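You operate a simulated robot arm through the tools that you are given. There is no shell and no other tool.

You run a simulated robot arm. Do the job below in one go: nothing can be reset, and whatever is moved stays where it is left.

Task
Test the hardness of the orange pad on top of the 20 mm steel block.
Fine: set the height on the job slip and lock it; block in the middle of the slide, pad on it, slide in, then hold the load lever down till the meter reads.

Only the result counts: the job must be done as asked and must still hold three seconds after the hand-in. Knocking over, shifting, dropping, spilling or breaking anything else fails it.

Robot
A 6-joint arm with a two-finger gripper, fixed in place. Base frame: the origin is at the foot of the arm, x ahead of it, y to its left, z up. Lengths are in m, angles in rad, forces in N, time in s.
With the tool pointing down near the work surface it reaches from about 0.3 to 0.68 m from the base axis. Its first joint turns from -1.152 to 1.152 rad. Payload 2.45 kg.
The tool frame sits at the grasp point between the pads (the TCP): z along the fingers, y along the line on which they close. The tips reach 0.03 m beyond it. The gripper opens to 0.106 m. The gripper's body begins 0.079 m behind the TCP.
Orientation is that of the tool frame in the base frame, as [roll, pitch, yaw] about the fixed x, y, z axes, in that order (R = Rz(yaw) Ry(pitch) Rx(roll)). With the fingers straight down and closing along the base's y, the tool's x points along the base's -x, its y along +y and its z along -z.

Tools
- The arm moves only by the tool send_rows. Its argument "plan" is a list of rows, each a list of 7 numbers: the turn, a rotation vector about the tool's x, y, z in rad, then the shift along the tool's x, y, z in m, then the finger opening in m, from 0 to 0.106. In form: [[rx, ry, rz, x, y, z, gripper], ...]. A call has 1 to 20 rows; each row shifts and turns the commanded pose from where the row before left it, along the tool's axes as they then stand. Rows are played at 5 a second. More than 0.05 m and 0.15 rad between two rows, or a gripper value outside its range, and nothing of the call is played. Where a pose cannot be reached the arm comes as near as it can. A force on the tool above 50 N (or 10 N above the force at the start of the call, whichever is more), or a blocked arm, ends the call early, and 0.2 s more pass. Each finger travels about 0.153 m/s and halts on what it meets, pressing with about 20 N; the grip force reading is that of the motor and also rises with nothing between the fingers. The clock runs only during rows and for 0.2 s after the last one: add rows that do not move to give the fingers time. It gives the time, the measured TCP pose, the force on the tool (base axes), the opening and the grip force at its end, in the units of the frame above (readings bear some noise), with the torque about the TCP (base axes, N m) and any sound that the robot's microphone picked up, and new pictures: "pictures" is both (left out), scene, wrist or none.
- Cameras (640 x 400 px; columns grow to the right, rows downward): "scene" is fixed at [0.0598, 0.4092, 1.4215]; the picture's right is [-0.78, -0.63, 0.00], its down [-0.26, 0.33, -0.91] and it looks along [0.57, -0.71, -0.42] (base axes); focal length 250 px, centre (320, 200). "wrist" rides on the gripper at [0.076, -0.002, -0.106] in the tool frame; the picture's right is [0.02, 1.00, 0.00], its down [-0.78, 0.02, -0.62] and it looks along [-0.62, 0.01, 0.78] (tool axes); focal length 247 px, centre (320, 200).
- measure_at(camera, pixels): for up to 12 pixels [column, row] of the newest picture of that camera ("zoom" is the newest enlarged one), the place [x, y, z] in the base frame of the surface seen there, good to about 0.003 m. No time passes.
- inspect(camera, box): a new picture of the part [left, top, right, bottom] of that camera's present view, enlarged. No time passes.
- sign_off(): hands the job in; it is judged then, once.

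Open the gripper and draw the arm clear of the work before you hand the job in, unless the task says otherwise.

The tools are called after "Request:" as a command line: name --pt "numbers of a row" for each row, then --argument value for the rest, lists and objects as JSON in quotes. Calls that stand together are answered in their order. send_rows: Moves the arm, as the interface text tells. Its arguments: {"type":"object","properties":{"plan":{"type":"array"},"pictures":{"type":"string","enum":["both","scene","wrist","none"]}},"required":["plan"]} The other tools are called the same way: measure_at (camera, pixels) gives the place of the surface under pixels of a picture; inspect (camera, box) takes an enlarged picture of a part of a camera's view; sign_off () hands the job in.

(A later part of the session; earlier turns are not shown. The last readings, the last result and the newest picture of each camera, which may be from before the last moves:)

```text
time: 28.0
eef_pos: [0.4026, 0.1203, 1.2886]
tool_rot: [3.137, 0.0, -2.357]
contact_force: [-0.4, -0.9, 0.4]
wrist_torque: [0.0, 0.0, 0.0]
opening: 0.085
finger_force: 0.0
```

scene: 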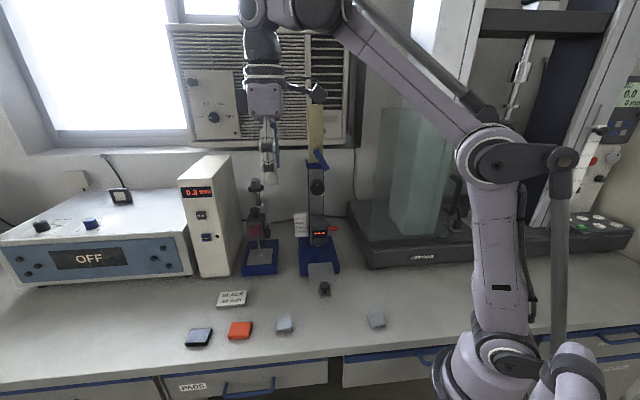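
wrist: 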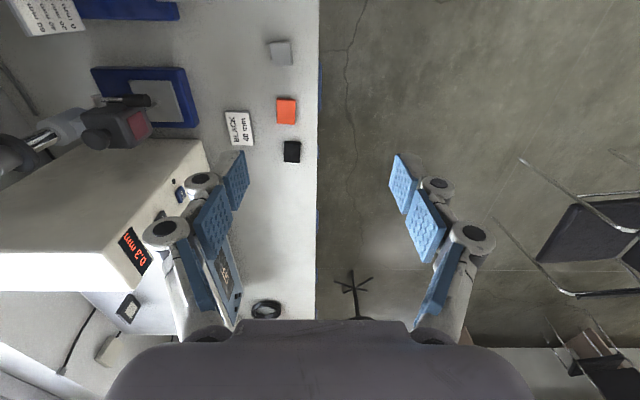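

No further slip on the left part. I turn the view to the right in steps.

Request:
send_rows --pt "0 0 0.14 0 0 0 0.085" --pt "0 0 0.14 0 0 0 0.085" --pt "0 0 0.14 0 0 0 0.085" --pt "0 0 0.14 0 0 0 0.085" --pt "0 0 0.14 0 0 0 0.085" --pt "0 0 0.14 0 0 0 0.085" --pt "0 0 0.14 0 0 0 0.085" --pt "0 0 0.14 0 0 0 0.085" --pt "0 0 0.14 0 0 0 0.085" --pt "0 0 0.14 0 0 0 0.085" --pt "0 0 0.14 0 0 0 0.085" --pt "0 0 0 0 0 0 0.085" --pictures "wrist"

Request:
send_rows --pt "0 0 0.14 0 0 0 0.085" --pt "0 0 0.14 0 0 0 0.085" --pt "0 0 0.14 0 0 0 0.085" --pt "0 0 0.14 0 0 0 0.085" --pt "0 0 0.14 0 0 0 0.085" --pt "0 0 0.14 0 0 0 0.085" --pt "0 0 0 0 0 0 0.085" --pictures "wrist"

```text
time: 30.6
eef_pos: [0.3999, 0.1202, 1.2868]
tool_rot: [-3.141, -0.002, 2.386]
contact_force: [0.1, 0.2, 0.2]
wrist_torque: [-0.02, -0.02, -0.04]
opening: 0.085
finger_force: 0.1
```

wrist: 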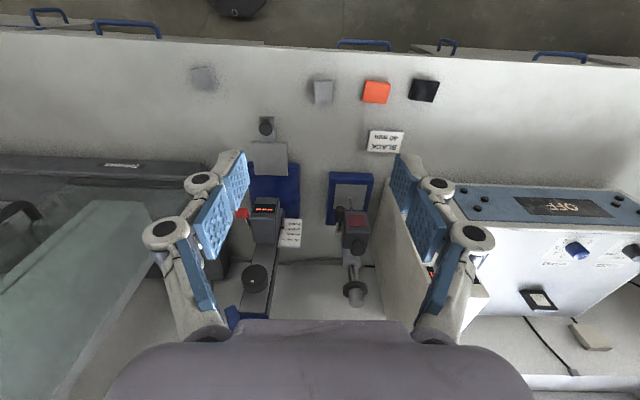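

```text
time: 32.2
eef_pos: [0.4001, 0.1198, 1.2868]
tool_rot: [-3.138, -0.004, 1.545]
contact_force: [0.4, 0.1, -0.4]
wrist_torque: [0.02, 0.02, -0.02]
opening: 0.0849
finger_force: 0.0
```

wrist: 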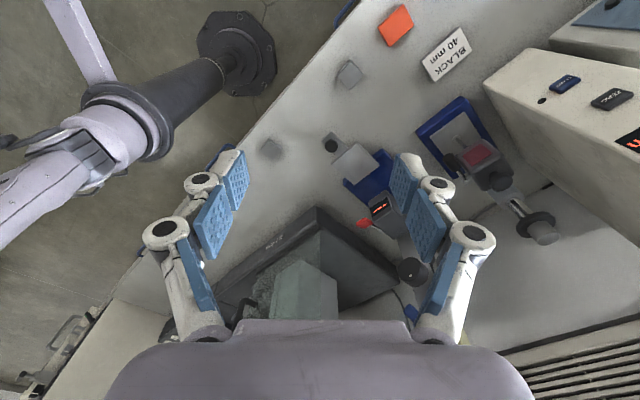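

No other slip lies on the bench; the only labelled store is the PADS drawer below the pads. I turn back and go down in front of the bench to look at that drawer.

Request:
send_rows --pt "0 0 -0.14 0 0 0 0.085" --pt "0 0 -0.14 0 0 0 0.085" --pt "0 0 -0.14 0 0 0 0.085" --pt "0 0 -0.14 0 0 0 0.085" --pt "0 0 -0.14 0 0 0 0.085" --pt "0 0 -0.11 0 0 0 0.085" --pt "0 0 0 0.0164 0.0108 0.0391 0.085" --pt "0 0 0 0.0164 0.0108 0.0391 0.085" --pt "0 0 0 0.0164 0.0108 0.0391 0.085" --pt "0 0 0 0.0164 0.0108 0.0391 0.085" --pt "0 0 0 0.0164 0.0108 0.0391 0.085" --pt "0 0 0 0.0164 0.0108 0.0391 0.085" --pt "0 0 0 0.0164 0.0108 0.0391 0.085" --pt "0 0 0 0.0164 0.0108 0.0391 0.085" --pt "0 0 0 0.0164 0.0108 0.0391 0.085" --pt "0 0 0 0 0 0 0.085"

```text
time: 35.6
eef_pos: [0.3658, 0.2953, 0.9362]
tool_rot: [3.141, -0.003, 2.356]
contact_force: [0.2, -0.2, 0.2]
wrist_torque: [0.01, -0.01, 0.02]
opening: 0.0852
finger_force: 0.1
```

scene: 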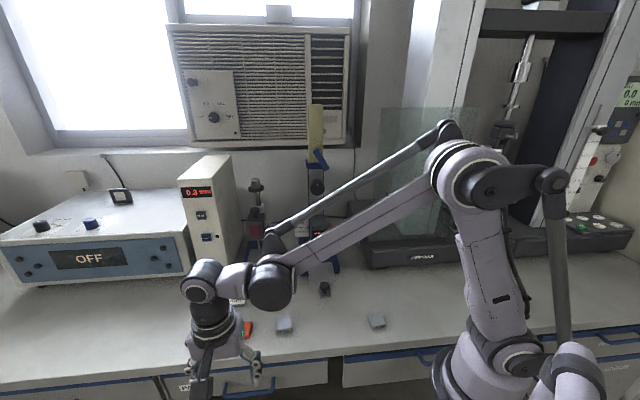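
wrist: 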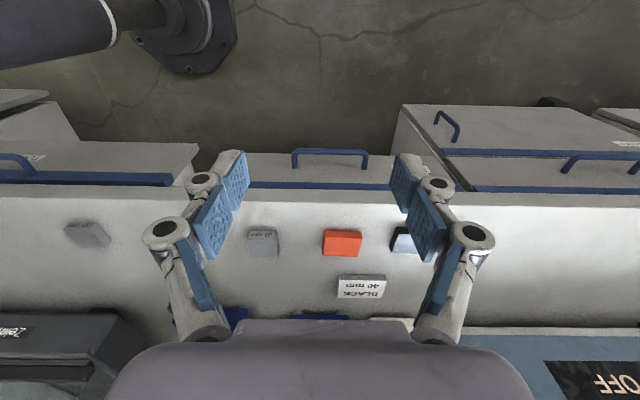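

Other drawers also carry labels, at wrist (35,158) and (628,145); I zoom on these.

Request:
inspect --camera "wrist" --box '[0, 85, 120, 200]'

Request:
inspect --camera "wrist" --box '[540, 95, 640, 195]'

Request:
inspect --camera "wrist" --box '[240, 130, 420, 200]'

Request:
inspect --camera "scene" --box '[540, 310, 640, 400]'

Request:
measure_at --camera "wrist" --pixels '[[294, 160], [330, 151], [366, 160], [300, 170], [330, 170], [330, 186], [330, 192], [395, 170], [260, 170], [35, 158]]'

```text
3.48 times, centred on (60, 142) of wrist
```

zoom: 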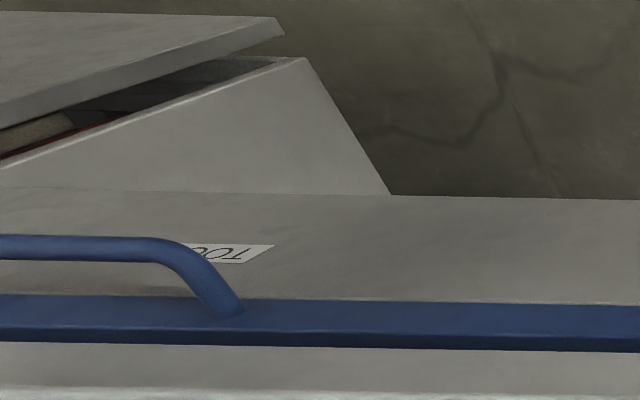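

```text
4.00 times, centred on (590, 145) of wrist
```

zoom: 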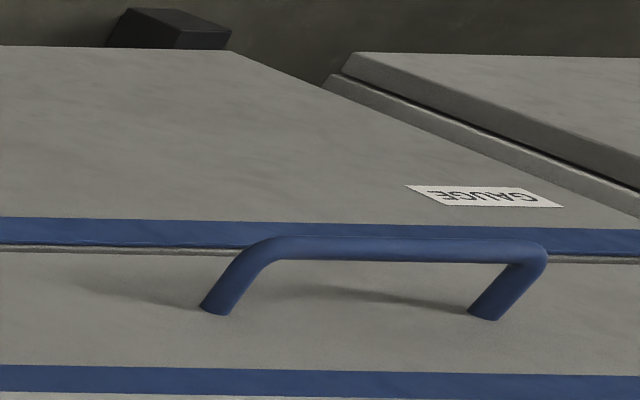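

```text
3.56 times, centred on (330, 165) of wrist
```

zoom: 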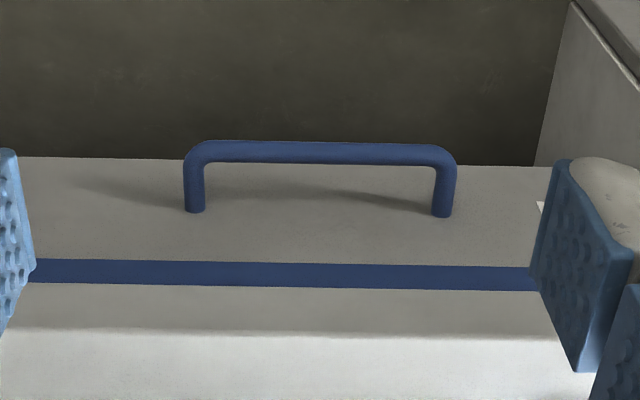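

```text
4.44 times, centred on (590, 355) of scene
```

zoom: 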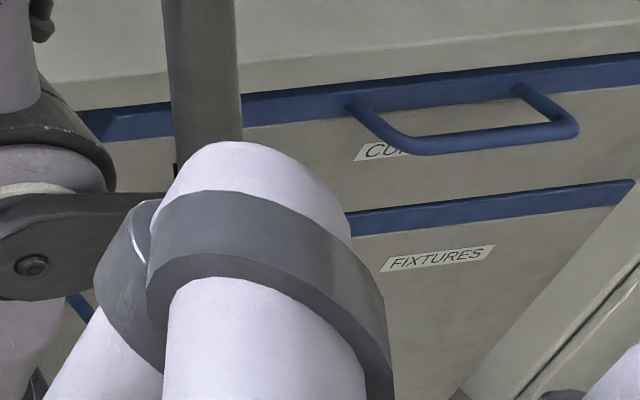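

```text
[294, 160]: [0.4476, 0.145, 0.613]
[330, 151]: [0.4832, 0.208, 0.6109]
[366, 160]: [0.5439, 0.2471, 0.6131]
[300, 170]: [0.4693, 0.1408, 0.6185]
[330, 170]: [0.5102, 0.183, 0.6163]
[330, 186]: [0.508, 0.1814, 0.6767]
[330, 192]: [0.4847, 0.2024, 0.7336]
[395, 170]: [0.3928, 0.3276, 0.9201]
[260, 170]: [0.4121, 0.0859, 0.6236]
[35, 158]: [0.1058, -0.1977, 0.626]
```

Drawers are labelled TOOLS, GAUGE…, FIXTURES, and PADS; only PADS relates to this job, so I will look inside it. Its handle bar is centred near (0.489,0.202,0.607); I tilt the tool to point horizontally at the drawer.

Request:
send_rows --pt "0 -0.1428 0 0 0 0 0.085" --pt "0 -0.1428 0 0 0 0 0.085" --pt "0 -0.1428 0 0 0 0 0.085" --pt "0 -0.1428 0 0 0 0 0.085" --pt "0 -0.1428 0 0 0 0 0.085" --pt "0 -0.1428 0 0 0 0 0.085" --pt "0 -0.1428 0 0 0 0 0.085" --pt "0 -0.1428 0 0 0 0 0.085" --pt "0 -0.1428 0 0 0 0 0.085" --pt "0 0 0 0 0 0 0.06" --pictures "both"

```text
time: 37.8
eef_pos: [0.3722, 0.2908, 0.9357]
tool_rot: [3.141, 1.285, 2.354]
contact_force: [0.7, -0.2, 0.4]
wrist_torque: [0.02, 0.01, -0.02]
opening: 0.0597
finger_force: 0.1
out of reach, approached as far as the arm can: row 9
```

scene: 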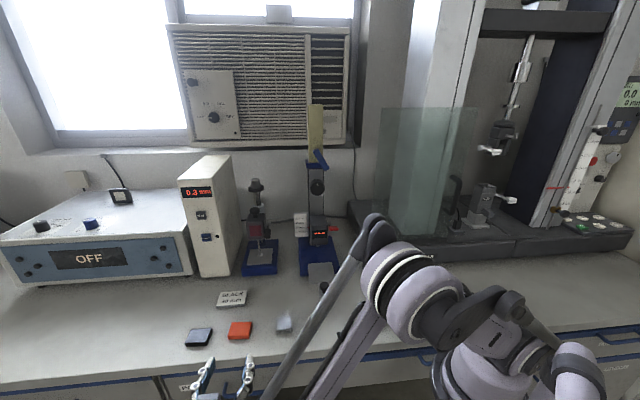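
wrist: 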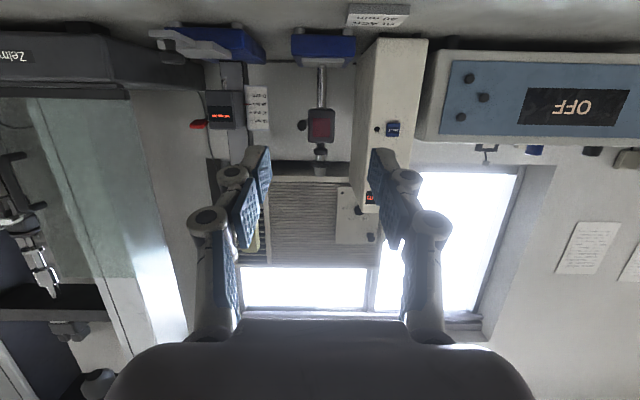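

Two paper notices on the wall appear at wrist (587,247) and (630,262). I zoom on them.

Request:
inspect --camera "wrist" --box '[545, 210, 640, 290]'

Request:
inspect --camera "wrist" --box '[180, 60, 290, 180]'

Request:
measure_at --camera "wrist" --pixels '[[587, 247], [630, 262], [610, 240]]'

```text
5.00 times, centred on (592, 250) of wrist
```

zoom: 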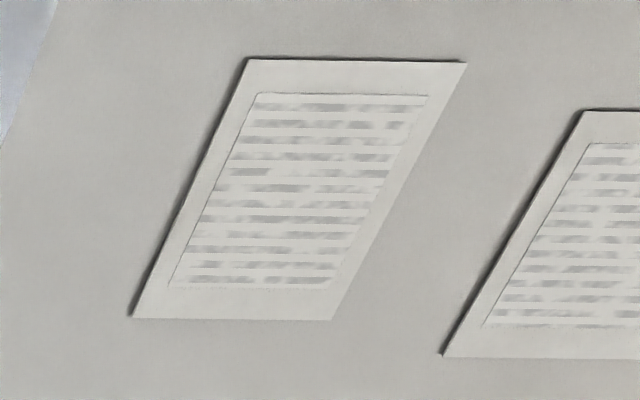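

```text
3.33 times, centred on (235, 120) of wrist
```

zoom: 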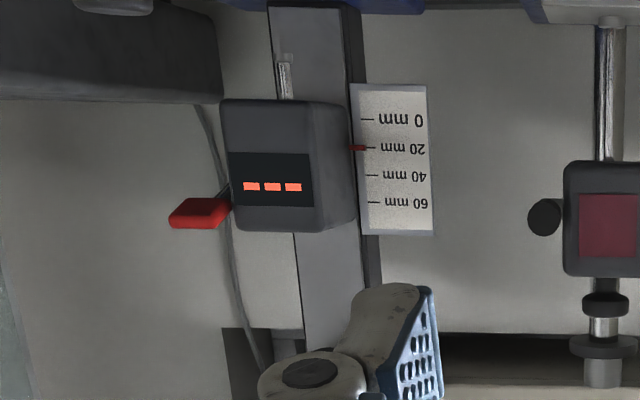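

```text
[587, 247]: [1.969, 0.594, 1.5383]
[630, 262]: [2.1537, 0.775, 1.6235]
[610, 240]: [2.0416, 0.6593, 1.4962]
```

The notices are illegible dressing. A full horizontal tilt is beyond reach, so I use about 60° tilt and roll the fingers so they can close on the handle bar; first the tilt back and roll.

Request:
send_rows --pt "0 0.118 0 0 0 0 0.06" --pt "0 0.117 0 0 0 0 0.06" --pt "0 0 -0.143 0 0 0 0.06" --pt "0 0 -0.143 0 0 0 0.06" --pt "0 0 -0.143 0 0 0 0.06" --pt "0 0 -0.143 0 0 0 0.06" --pt "0 0 -0.143 0 0 0 0.06" --pt "0 0 -0.143 0 0 0 0.06" --pt "0 0 -0.143 0 0 0 0.06" --pt "0 0 -0.143 0 0 0 0.06" --pt "0 0 -0.143 0 0 0 0.06" --pt "0 0 -0.143 0 0 0 0.06" --pt "0 0 -0.14 0 0 0 0.06" --pt "0 0 0 0 0 0 0.06" --pictures "both"

```text
time: 40.8
eef_pos: [0.3731, 0.29, 0.936]
tool_rot: [-2.097, 0.0, -2.354]
contact_force: [0.1, 0.1, -0.2]
wrist_torque: [0.02, 0.01, -0.01]
opening: 0.0599
finger_force: 0.2
```

scene: 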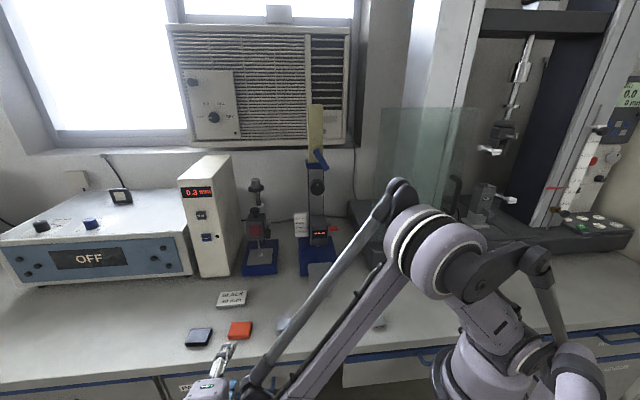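
wrist: 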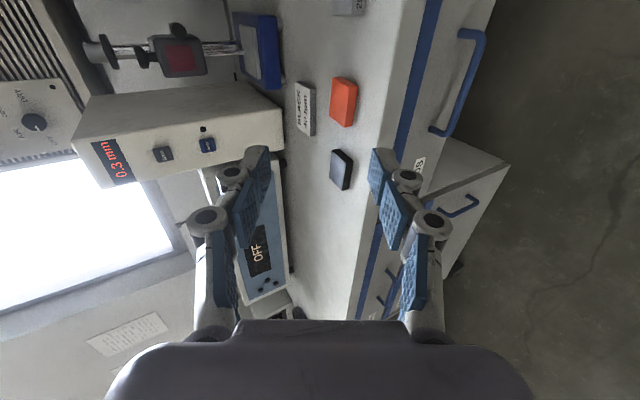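

The orientation is reached; the PADS handle is at wrist (460,85). I measure it before approaching.

Request:
measure_at --camera "wrist" --pixels '[[477, 50], [468, 85], [455, 115], [447, 132], [436, 130], [464, 34], [482, 45], [461, 100], [420, 110], [430, 90], [420, 163], [440, 60]]'

Request:
inspect --camera "wrist" --box '[380, 10, 520, 180]'

```text
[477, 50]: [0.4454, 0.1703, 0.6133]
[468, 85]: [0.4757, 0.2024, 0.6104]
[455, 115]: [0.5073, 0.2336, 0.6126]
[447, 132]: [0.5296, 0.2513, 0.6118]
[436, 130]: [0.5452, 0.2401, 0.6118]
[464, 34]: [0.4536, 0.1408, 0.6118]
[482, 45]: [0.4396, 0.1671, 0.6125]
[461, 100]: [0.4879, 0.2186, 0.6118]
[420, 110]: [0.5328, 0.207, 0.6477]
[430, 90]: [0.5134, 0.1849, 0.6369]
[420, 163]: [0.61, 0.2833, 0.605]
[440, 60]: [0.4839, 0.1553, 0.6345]
```

```text
2.35 times, centred on (450, 95) of wrist
```

zoom: 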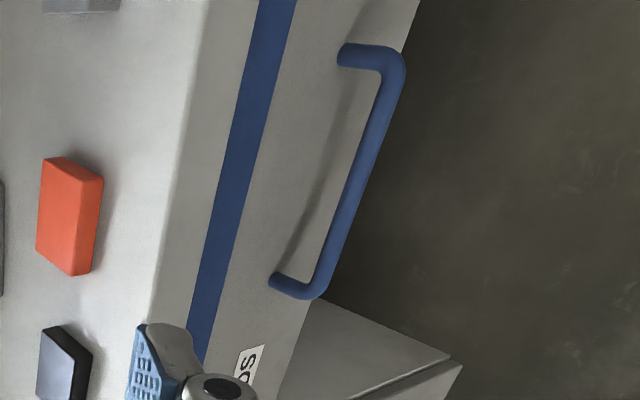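

The bar runs at n≈−0.195 (35 mm in front of the drawer face), z≈0.608. I move to 8 cm short of it along the tool axis.

Request:
send_rows --pt "0 0 0 -0.0026 0.027 0.0255 0.06" --pt "0 0 0 -0.0026 0.027 0.0255 0.06" --pt "0 0 0 -0.0026 0.027 0.0255 0.06" --pt "0 0 0 -0.0026 0.027 0.0255 0.06" --pt "0 0 0 -0.0026 0.027 0.0255 0.06" --pt "0 0 0 -0.0026 0.027 0.0255 0.06" --pt "0 0 0 -0.0026 0.027 0.0255 0.06" --pt "0 0 0 -0.0026 0.027 0.0255 0.06" --pt "0 0 0 0 0 0 0.06" --pictures "both"

```text
time: 42.8
eef_pos: [0.4297, 0.2517, 0.6827]
tool_rot: [-2.095, 0.003, -2.356]
contact_force: [0.0, -0.4, -0.1]
wrist_torque: [-0.01, 0.01, 0.01]
opening: 0.0602
finger_force: 0.1
out of reach, approached as far as the arm can: row 8
```

scene: 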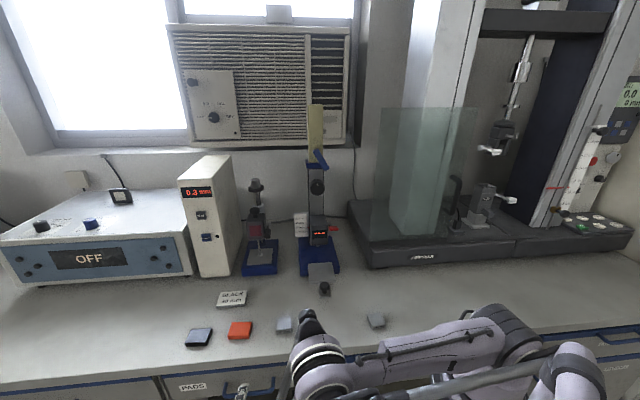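
wrist: 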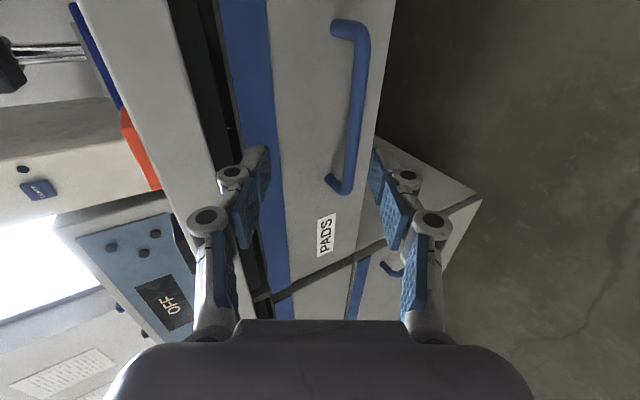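

Row 8 was out of reach at z≈0.683 with the 60° tilt; the PADS label and handle are clear ahead. I steepen the tool to about 35° from vertical (wrist stays higher) and raise slightly.

Request:
send_rows --pt "0 0 0 0 -0.026 -0.015 0.06" --pt "-0.109 0 0 0 0 0 0.06" --pt "-0.109 0 0 0 0 0 0.06" --pt "-0.109 0 0 0 0 0 0.04" --pt "-0.109 0 0 0 0 0 0.032" --pt "0 0 0 0 0 0 0.032" --pictures "wrist"

```text
time: 44.2
eef_pos: [0.4299, 0.2532, 0.7133]
tool_rot: [-2.534, 0.002, -2.356]
contact_force: [0.8, -0.2, -0.1]
wrist_torque: [-0.02, 0.0, 0.03]
opening: 0.0318
finger_force: 0.1
```

wrist: 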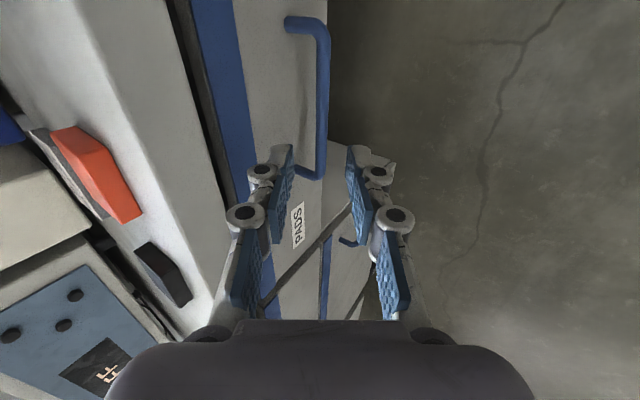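

The bar lies at wrist column ≈322, rows 25–178. I measure it again.

Request:
measure_at --camera "wrist" --pixels '[[323, 60], [323, 100], [322, 140], [319, 100], [327, 100], [318, 175], [305, 25], [290, 100], [270, 100], [222, 100]]'

```text
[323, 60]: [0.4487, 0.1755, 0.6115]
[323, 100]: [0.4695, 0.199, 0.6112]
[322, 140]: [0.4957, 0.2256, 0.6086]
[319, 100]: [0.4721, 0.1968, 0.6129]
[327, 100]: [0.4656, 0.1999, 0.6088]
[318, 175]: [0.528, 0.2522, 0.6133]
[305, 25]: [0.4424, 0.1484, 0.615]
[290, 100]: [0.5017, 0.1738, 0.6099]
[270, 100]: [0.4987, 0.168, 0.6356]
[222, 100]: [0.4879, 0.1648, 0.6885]
```

Bar centre relative to the tool: y≈+5 mm, z≈126 mm. I advance 108 mm so the tips pass about 12 mm beyond the bar, then look.

Request:
send_rows --pt "0 0 0 -0.0035 0.0025 0.03 0.032" --pt "0 0 0 -0.0035 0.0025 0.03 0.032" --pt "0 0 0 0 0 0.03 0.032" --pt "0 0 0 0 0 0.018 0.032" --pt "0 0 0 0 0 0 0.032" --pictures "both"

```text
time: 45.4
eef_pos: [0.4766, 0.216, 0.6216]
tool_rot: [-2.533, -0.001, -2.357]
contact_force: [-0.8, -0.8, -0.2]
wrist_torque: [-0.02, 0.02, 0.01]
opening: 0.0319
finger_force: 0.1
```

scene: 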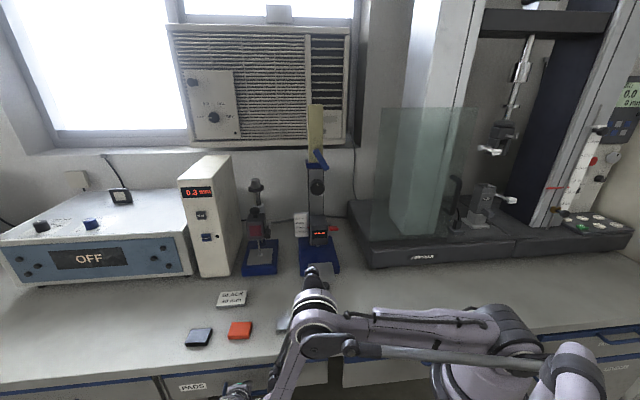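
wrist: 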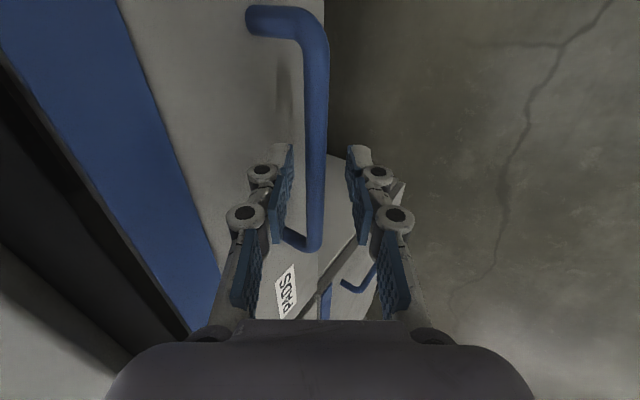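

The bar lies between the fingertips (wrist column 317). I close on it and pull gently outward 2 cm.

Request:
send_rows --pt "0 0 0 0 0 0 0.005" --pt "0 0 0 0 0 0 0.005" --pt "0 0 0 0 0 0 0.005" --pt "0 0 0 0 0.0041 -0.0029 0.005" --pt "0 0 0 0 0.0041 -0.0029 0.005" --pt "0 0 0 0 0.0041 -0.0029 0.005" --pt "0 0 0 0 0.0041 -0.0029 0.005" --pt "0 0 0 0 0 0 0.005" --pictures "wrist"

```text
time: 47.2
eef_pos: [0.4608, 0.231, 0.6226]
tool_rot: [-2.532, 0.002, -2.357]
contact_force: [2.3, -1.5, 17.0]
wrist_torque: [-0.6, 0.33, 0.01]
opening: 0.0107
finger_force: 38.1
```

wrist: 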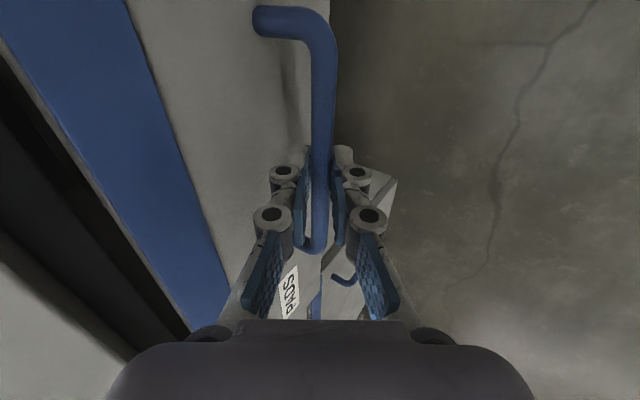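

The drawer follows (TCP moved 21 mm, bar held at 0.0107). I keep pulling about 14 cm more, easing the vertical load.

Request:
send_rows --pt "0 0 0 0 -0.0009 -0.0012 0.005" --pt "0 0 0 0 0.0164 -0.0114 0.005" --pt "0 0 0 0 0.0164 -0.0114 0.005" --pt "0 0 0 0 0.0164 -0.0114 0.005" --pt "0 0 0 0 0.0164 -0.0114 0.005" --pt "0 0 0 0 0.0164 -0.0114 0.005" --pt "0 0 0 0 0.0164 -0.0114 0.005" --pt "0 0 0 0 0.0164 -0.0114 0.005" --pt "0 0 0 0 0 0 0.005" --pictures "both"

```text
time: 49.2
eef_pos: [0.3639, 0.3309, 0.6222]
tool_rot: [-2.533, -0.001, -2.355]
contact_force: [-2.0, 0.7, -19.8]
wrist_torque: [0.01, 0.27, 0.23]
opening: 0.0108
finger_force: 38.4
```

scene: 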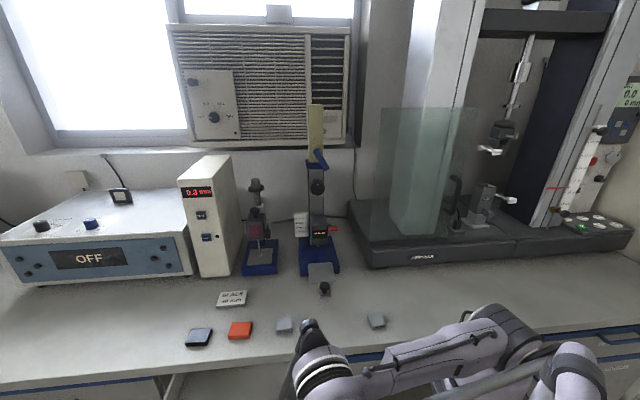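
wrist: 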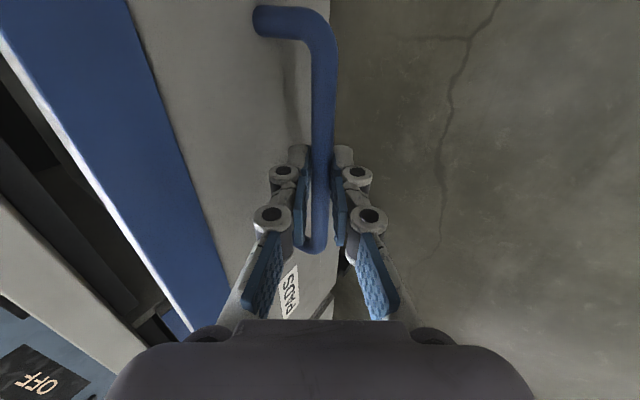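

The drawer is about 16 cm open. I ease the height by 0.7 mm, open the fingers and back off along the tool axis.

Request:
send_rows --pt "0 0 0 0 0.0004 0.0006 0.005" --pt "0 0 0 0 0 0 0.02" --pt "0 0 0 0 0 0 0.034" --pt "0 0 0 0 0 0 0.034" --pt "0 0 0 0 0 -0.03 0.034" --pt "0 0 0 0 0 -0.03 0.034" --pt "0 0 0 0 0 -0.03 0.034" --pt "0 0 0 0 0 -0.03 0.034" --pt "0 0 0 0 -0.0228 -0.0328 0.034" --pt "0 0 0 0 -0.0228 -0.0328 0.034" --pt "0 0 0 0 -0.0228 -0.0328 0.034" --pt "0 0 0 0 0 0 0.034" --pictures "both"

```text
time: 51.8
eef_pos: [0.3216, 0.374, 0.8408]
tool_rot: [-2.535, 0.001, -2.356]
contact_force: [-0.2, -1.4, 0.7]
wrist_torque: [-0.03, -0.02, 0.02]
opening: 0.0338
finger_force: 0.1
out of reach, approached as far as the arm can: row 8
```

scene: 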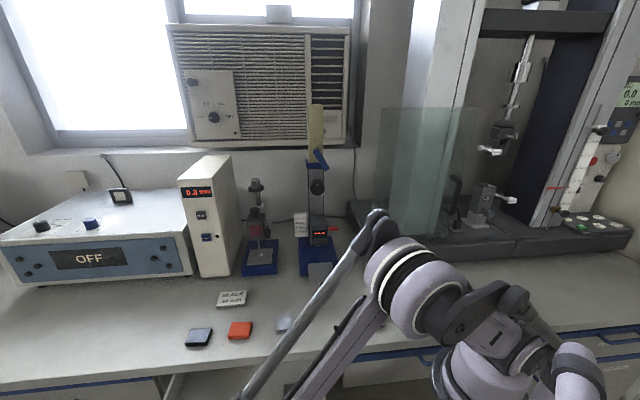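
wrist: 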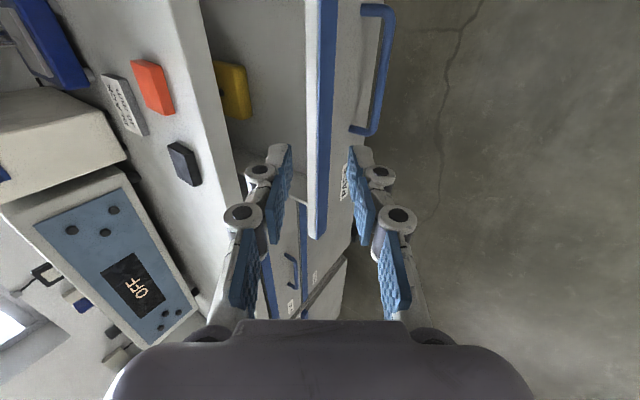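

Inside the drawer there is a yellow object at wrist (232,90). I zoom there.

Request:
inspect --camera "wrist" --box '[190, 0, 330, 160]'

Request:
measure_at --camera "wrist" --pixels '[[232, 90], [225, 65], [245, 115], [270, 60], [260, 130], [240, 30], [318, 60], [280, 20]]'

```text
2.50 times, centred on (260, 80) of wrist
```

zoom: 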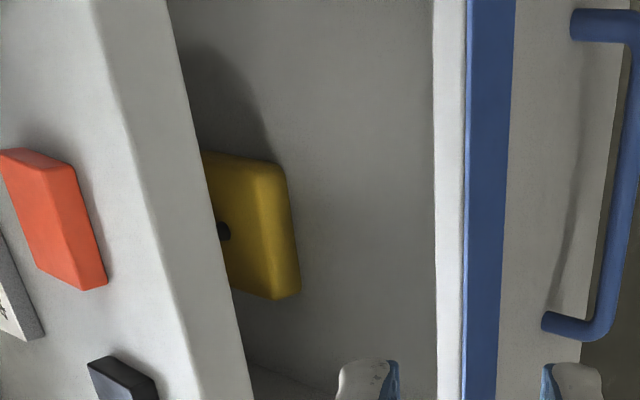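

```text
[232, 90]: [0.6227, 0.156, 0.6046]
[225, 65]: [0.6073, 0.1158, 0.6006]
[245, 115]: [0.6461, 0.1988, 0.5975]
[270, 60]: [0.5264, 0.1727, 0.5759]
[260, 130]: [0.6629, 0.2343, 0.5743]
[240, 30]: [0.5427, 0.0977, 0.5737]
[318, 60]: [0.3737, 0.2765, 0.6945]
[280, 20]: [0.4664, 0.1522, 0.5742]
```

I need a better look inside. I roll the tool back so the camera looks horizontally into the drawer, with the fingers wide open out of the way.

Request:
send_rows --pt "0 0 0.143 0 0 0 0.06" --pt "0 0 0.143 0 0 0 0.08" --pt "0 0 0.143 0 0 0 0.106" --pt "0 0 0.143 0 0 0 0.106" --pt "0 0 0.143 0 0 0 0.106" --pt "0 0 0.143 0 0 0 0.106" --pt "0 0 0.143 0 0 0 0.106" --pt "0 0 0.143 0 0 0 0.106" --pt "0 0 0.143 0 0 0 0.106" --pt "0 0 0.143 0 0 0 0.106" --pt "0 0 0.14 0 0 0 0.106" --pt "0 0.1 0 0 0 0 0.106" --pt "0 0.1 0 0 0 0 0.106" --pt "0 0 0 0 0 0 0.106" --pictures "wrist"

```text
time: 54.8
eef_pos: [0.3227, 0.375, 0.8407]
tool_rot: [3.141, 0.409, 2.355]
contact_force: [-0.7, -0.1, 0.8]
wrist_torque: [0.0, 0.02, -0.03]
opening: 0.1062
finger_force: 0.0
```

wrist: 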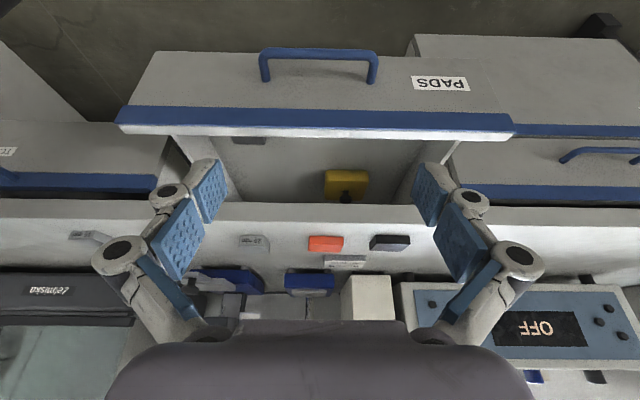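

Inside the drawer I see the yellow object (346,185) and a grey-white edge near the front panel at (250,141). I zoom on both.

Request:
inspect --camera "wrist" --box '[200, 120, 300, 200]'

Request:
inspect --camera "wrist" --box '[300, 150, 400, 220]'

Request:
measure_at --camera "wrist" --pixels '[[250, 141], [236, 140], [264, 141], [250, 150], [346, 180], [330, 172], [365, 172], [345, 200], [320, 131], [320, 150]]'

```text
5.00 times, centred on (250, 160) of wrist
```

zoom: 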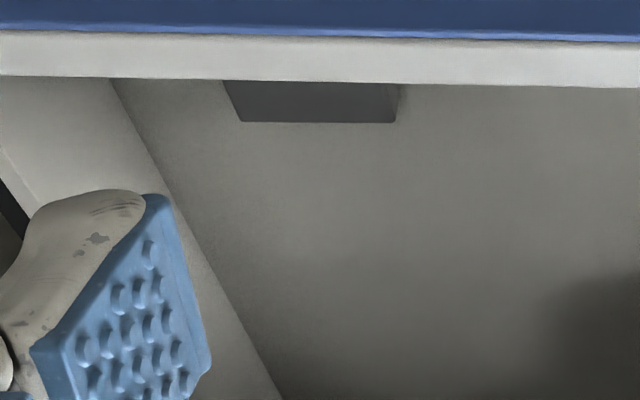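

```text
5.71 times, centred on (350, 185) of wrist
```

zoom: 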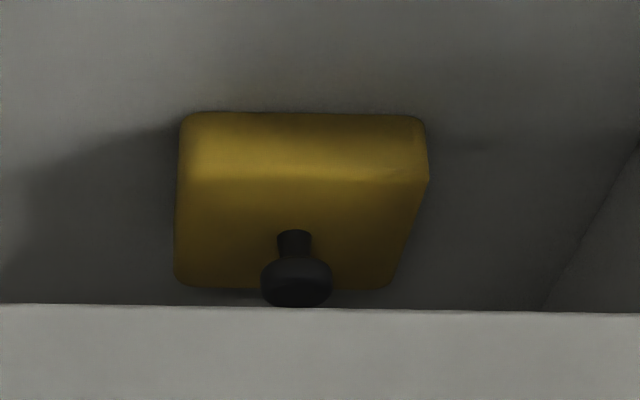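

```text
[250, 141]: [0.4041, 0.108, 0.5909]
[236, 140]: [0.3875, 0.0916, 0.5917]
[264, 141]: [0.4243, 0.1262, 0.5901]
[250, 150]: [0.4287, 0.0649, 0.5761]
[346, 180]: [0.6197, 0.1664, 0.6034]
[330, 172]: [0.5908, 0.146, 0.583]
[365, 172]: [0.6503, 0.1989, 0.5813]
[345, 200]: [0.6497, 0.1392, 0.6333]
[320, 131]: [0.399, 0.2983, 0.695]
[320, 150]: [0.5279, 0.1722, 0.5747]
```

A grey plate lies just behind the drawer's front panel at about (0.404,0.108,0.59), possibly another slip. I straighten the tool and move above to look down on it.

Request:
send_rows --pt "0 0.136 0 0 0 -0.02 0.106" --pt "0 0.136 0 0 0 -0.02 0.106" --pt "0 0.136 0 0 0 -0.02 0.106" --pt "0 0 0 -0.0274 -0.0186 -0.015 0.106" --pt "0 0 0 -0.0274 -0.0186 -0.015 0.106" --pt "0 0 0 -0.0274 -0.0186 -0.015 0.106" --pt "0 0 0 -0.0274 -0.0186 -0.015 0.106" --pt "0 0 0 -0.0274 -0.0186 -0.01 0.106" --pt "0 0 0 0 0 0 0.106" --pictures "both"

```text
time: 56.8
eef_pos: [0.3401, 0.2237, 0.9679]
tool_rot: [3.141, 0.001, 2.358]
contact_force: [0.5, 0.6, -0.1]
wrist_torque: [-0.01, -0.01, 0.0]
opening: 0.106
finger_force: 0.1
```

scene: 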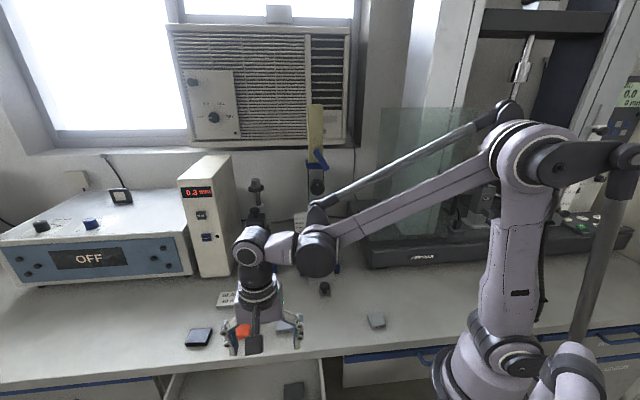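
wrist: 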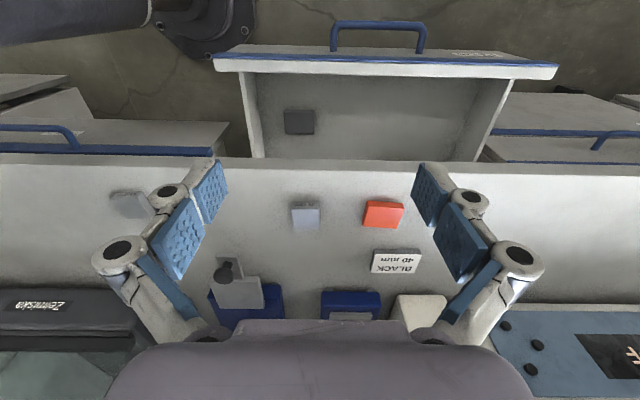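

The plate at wrist (299,121) is a plain dark-grey square. I zoom on it and on the rest of the drawer.

Request:
inspect --camera "wrist" --box '[230, 60, 520, 165]'

Request:
inspect --camera "wrist" --box '[275, 100, 325, 145]'

Request:
inspect --camera "scene" --box '[150, 350, 350, 400]'

Request:
measure_at --camera "wrist" --pixels '[[286, 111], [313, 111], [314, 133], [285, 133], [300, 122], [260, 80], [490, 100], [400, 150], [300, 155]]'

```text
2.21 times, centred on (375, 112) of wrist
```

zoom: 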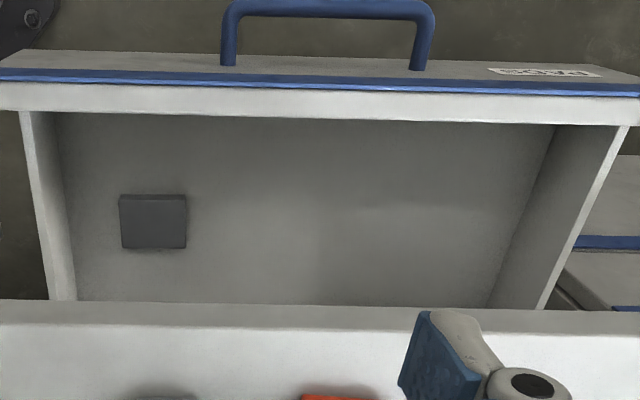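

```text
8.89 times, centred on (300, 122) of wrist
```

zoom: 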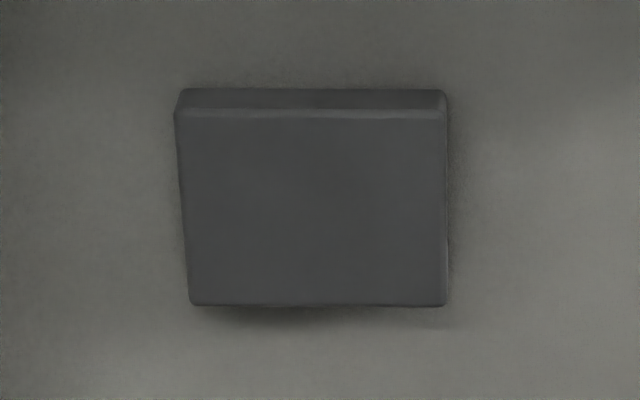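

```text
3.20 times, centred on (250, 375) of scene
```

zoom: 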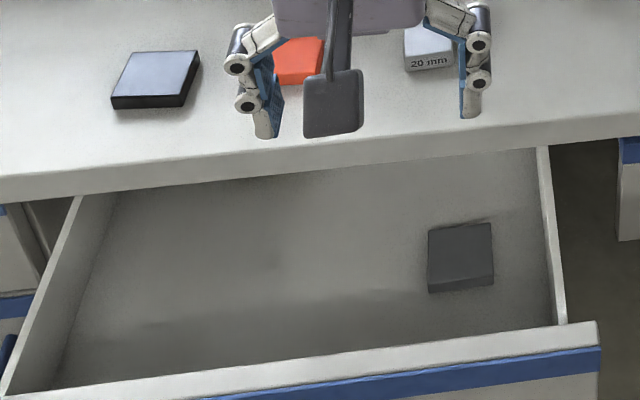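

```text
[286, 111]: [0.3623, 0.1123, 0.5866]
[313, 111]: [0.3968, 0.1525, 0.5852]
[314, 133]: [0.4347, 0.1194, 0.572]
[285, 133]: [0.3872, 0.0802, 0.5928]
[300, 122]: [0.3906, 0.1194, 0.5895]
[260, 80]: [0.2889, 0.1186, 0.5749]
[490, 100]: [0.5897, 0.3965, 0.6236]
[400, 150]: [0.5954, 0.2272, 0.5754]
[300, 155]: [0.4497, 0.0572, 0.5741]
```

The drawer holds a grey pad in front and a yellow block with a knob deeper; no slip so far. I lower the camera in front of the drawer to see its back part.

Request:
send_rows --pt "0 0 0 0.0237 0.0168 0.025 0.106" --pt "0 0 0 0.0237 0.0168 0.025 0.106" --pt "0 0 0 0.0237 0.0168 0.025 0.106" --pt "0 0 0 0.0237 0.0168 0.025 0.106" --pt "0 0 0 0.0237 0.0168 0.025 0.106" --pt "0 0 0 0.0237 0.0168 0.025 0.106" --pt "0 -0.14 0 0 0 0 0.106" --pt "0 -0.14 0 0 0 0 0.106" --pt "0 -0.14 0 0 0 0 0.106" --pt "0 -0.14 0 0 0 0 0.106" --pt "0 -0.14 0 0 0 0 0.106" --pt "0 0 0 0 0 0 0.106" --pictures "wrist"

```text
time: 59.4
eef_pos: [0.343, 0.3805, 0.8175]
tool_rot: [-3.14, 0.701, 2.358]
contact_force: [0.4, -0.8, 0.4]
wrist_torque: [-0.01, 0.03, 0.0]
opening: 0.1058
finger_force: 0.1
out of reach, approached as far as the arm can: row 10, 11
```

wrist: 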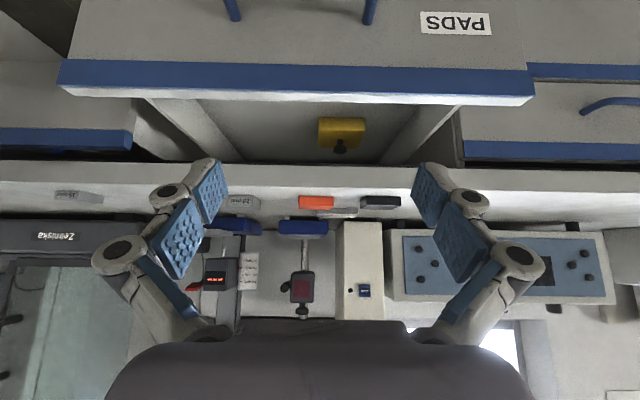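

Now the camera looks under the bench top into the drawer's back; I zoom on it at rows 95–165.

Request:
inspect --camera "wrist" --box '[140, 90, 460, 170]'

Request:
inspect --camera "wrist" --box '[290, 95, 400, 170]'

Request:
measure_at --camera "wrist" --pixels '[[250, 150], [250, 155], [300, 155], [370, 155], [340, 130], [250, 120], [220, 155], [400, 130]]'

```text
2.00 times, centred on (300, 130) of wrist
```

zoom: 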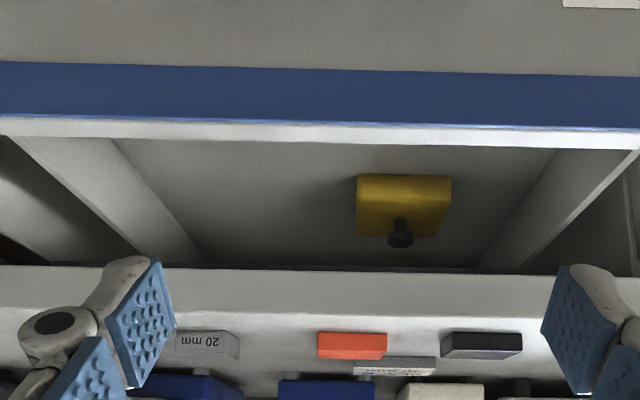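

```text
5.33 times, centred on (345, 132) of wrist
```

zoom: 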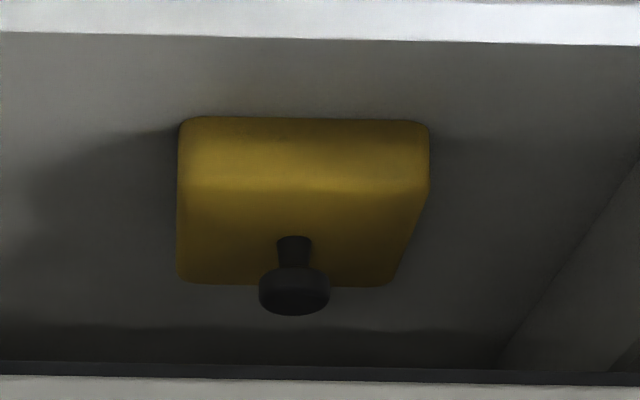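

```text
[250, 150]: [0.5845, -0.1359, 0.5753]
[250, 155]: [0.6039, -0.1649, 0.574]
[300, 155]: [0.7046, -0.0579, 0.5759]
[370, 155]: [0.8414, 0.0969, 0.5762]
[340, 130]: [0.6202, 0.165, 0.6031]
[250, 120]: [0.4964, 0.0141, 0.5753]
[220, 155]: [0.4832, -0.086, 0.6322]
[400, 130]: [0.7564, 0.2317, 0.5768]
```

The drawer's back is empty besides the yellow block: no slip here. Before closing it, I use the scene view to measure the stand: probe tip, scale marks, pointer and slide, to see which heights make sense.

Request:
inspect --camera "scene" --box '[285, 200, 350, 300]'

Request:
measure_at --camera "scene" --pixels '[[318, 246], [318, 244], [318, 242], [310, 244], [309, 228], [299, 232], [299, 228], [299, 223], [299, 219], [320, 268], [313, 266], [331, 264]]'

```text
4.00 times, centred on (318, 250) of scene
```

zoom: 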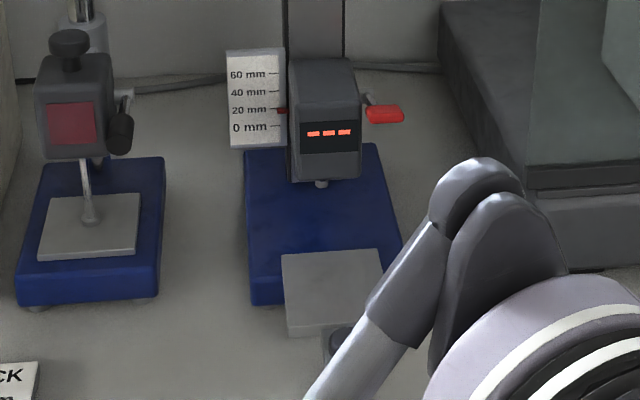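

```text
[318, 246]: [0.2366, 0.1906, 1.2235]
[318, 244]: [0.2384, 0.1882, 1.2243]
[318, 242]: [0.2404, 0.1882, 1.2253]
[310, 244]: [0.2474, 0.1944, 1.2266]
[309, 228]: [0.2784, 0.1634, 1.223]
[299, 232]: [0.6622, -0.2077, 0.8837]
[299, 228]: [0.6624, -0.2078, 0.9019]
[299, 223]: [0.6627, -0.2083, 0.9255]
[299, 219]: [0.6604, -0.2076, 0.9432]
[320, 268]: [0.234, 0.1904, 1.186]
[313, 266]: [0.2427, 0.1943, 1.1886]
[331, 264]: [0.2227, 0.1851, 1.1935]
```

I measure on the fresh zoom instead: probe tip (321,184), head bottom, scale ticks and slide top.

Request:
measure_at --camera "zoom" --pixels '[[321, 184], [321, 180], [321, 170], [276, 128], [276, 110], [276, 92], [276, 74], [281, 110], [300, 265], [340, 290], [375, 260], [300, 178]]'

Request:
measure_at --camera "zoom" --pixels '[[398, 112], [370, 112], [366, 98], [300, 70], [355, 75], [385, 115], [400, 240], [250, 295], [270, 160], [375, 150], [330, 200], [310, 132]]'

```text
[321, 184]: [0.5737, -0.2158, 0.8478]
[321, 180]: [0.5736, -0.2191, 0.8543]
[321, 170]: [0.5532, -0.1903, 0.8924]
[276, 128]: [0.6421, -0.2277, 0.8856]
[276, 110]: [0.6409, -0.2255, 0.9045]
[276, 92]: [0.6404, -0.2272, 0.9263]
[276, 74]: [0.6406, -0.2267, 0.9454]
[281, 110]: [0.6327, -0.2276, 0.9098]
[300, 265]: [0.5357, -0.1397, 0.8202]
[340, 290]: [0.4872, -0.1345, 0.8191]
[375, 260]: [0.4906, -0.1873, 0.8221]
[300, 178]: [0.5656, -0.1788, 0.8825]
```

```text
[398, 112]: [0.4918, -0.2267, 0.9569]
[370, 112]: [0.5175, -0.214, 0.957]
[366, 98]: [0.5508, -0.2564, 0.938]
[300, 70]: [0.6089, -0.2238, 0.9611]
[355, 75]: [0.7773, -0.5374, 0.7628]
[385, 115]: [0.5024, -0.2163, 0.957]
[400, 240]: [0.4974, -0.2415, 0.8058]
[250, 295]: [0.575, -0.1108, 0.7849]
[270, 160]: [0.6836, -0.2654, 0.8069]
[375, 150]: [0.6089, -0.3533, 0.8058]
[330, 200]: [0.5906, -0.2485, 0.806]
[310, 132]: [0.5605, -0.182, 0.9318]
```

The scale is true: tip is about 20–25 mm above the slide top (z≈0.82) at pointer 20, so 40 mm clears block + pad (~33 mm) and 20 mm would not. I still search for an orange slip: I rise and survey the area behind the devices and the other drawers.

Request:
send_rows --pt "0 0.14 0 0 0 -0.03 0.106" --pt "0 0.14 0 0 0 -0.03 0.106" --pt "0 0.14 0 0 0 -0.03 0.106" --pt "0 0.14 0 0 0 -0.03 0.106" --pt "0 0.14 0 0 0 -0.03 0.106" --pt "0 0 0 -0.02 0 -0.045 0.106" --pt "0 0 0 -0.02 0 -0.045 0.106" --pt "0 0 0 -0.02 0 -0.045 0.106" --pt "0 0 0 -0.02 0 -0.045 0.106" --pt "0 0 0 -0.02 0 -0.045 0.106" --pt "0 0 0 -0.02 0 -0.045 0.106" --pt "0 0 0 -0.02 0 -0.045 0.106" --pt "0 0 0 0 0 0 0.106" --pictures "both"

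```text
time: 62.2
eef_pos: [0.3909, 0.3192, 1.2569]
tool_rot: [3.142, 0.002, 2.356]
contact_force: [-0.2, -0.6, 0.3]
wrist_torque: [-0.01, -0.01, -0.02]
opening: 0.1061
finger_force: 0.0
out of reach, approached as far as the arm can: row 12
```

scene: 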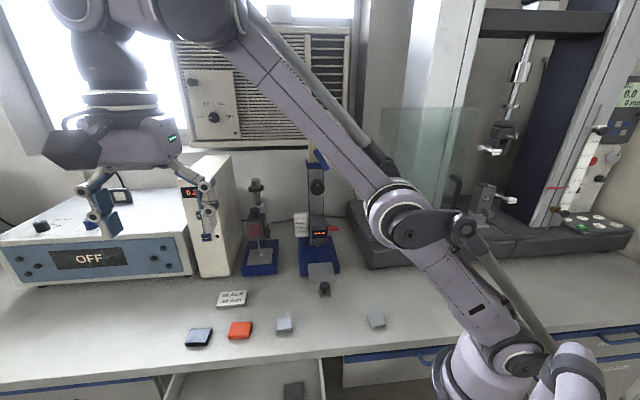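
wrist: 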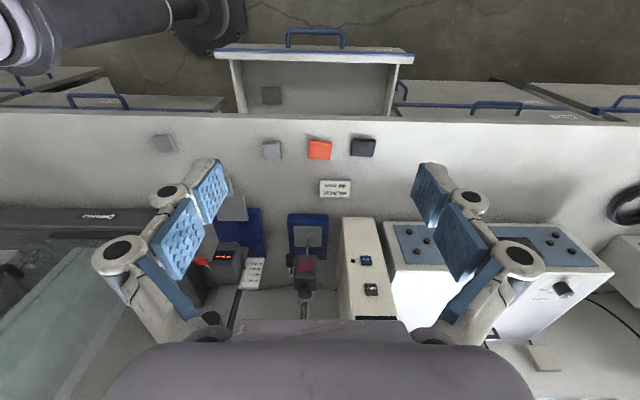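

Nothing more from here. I tilt up to see the rear of the bench and behind the devices.

Request:
send_rows --pt "0 -0.14 0 0 0 0 0.106" --pt "0 -0.14 0 0 0 0 0.106" --pt "0 -0.14 0 0 0 0 0.106" --pt "0 0 0 0 0 0 0.106" --pictures "wrist"

Request:
inspect --camera "wrist" --box '[180, 60, 520, 320]'

```text
time: 63.2
eef_pos: [0.3906, 0.3194, 1.2576]
tool_rot: [3.141, 0.423, 2.355]
contact_force: [-0.2, -1.1, 0.0]
wrist_torque: [0.01, 0.01, 0.0]
opening: 0.106
finger_force: 0.1
```

wrist: 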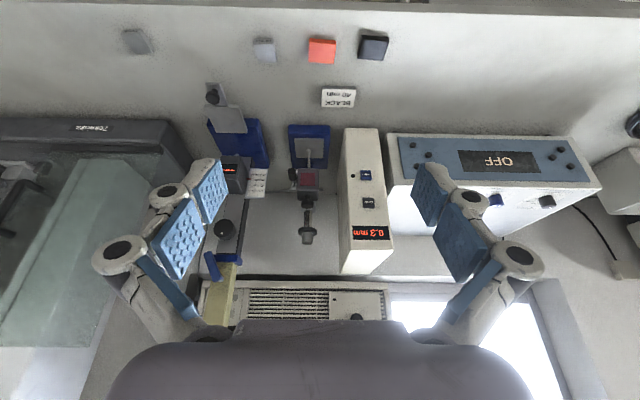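

```text
1.54 times, centred on (350, 190) of wrist
```

zoom: 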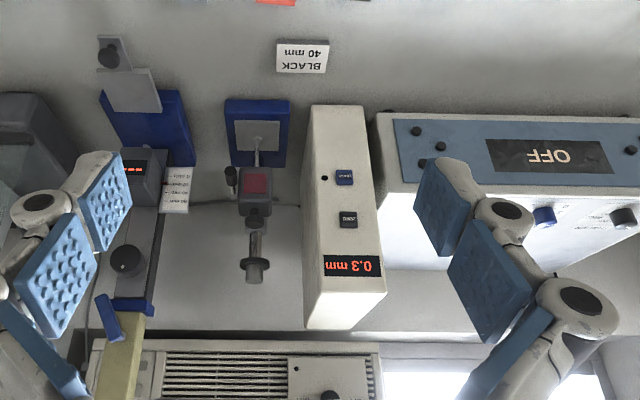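

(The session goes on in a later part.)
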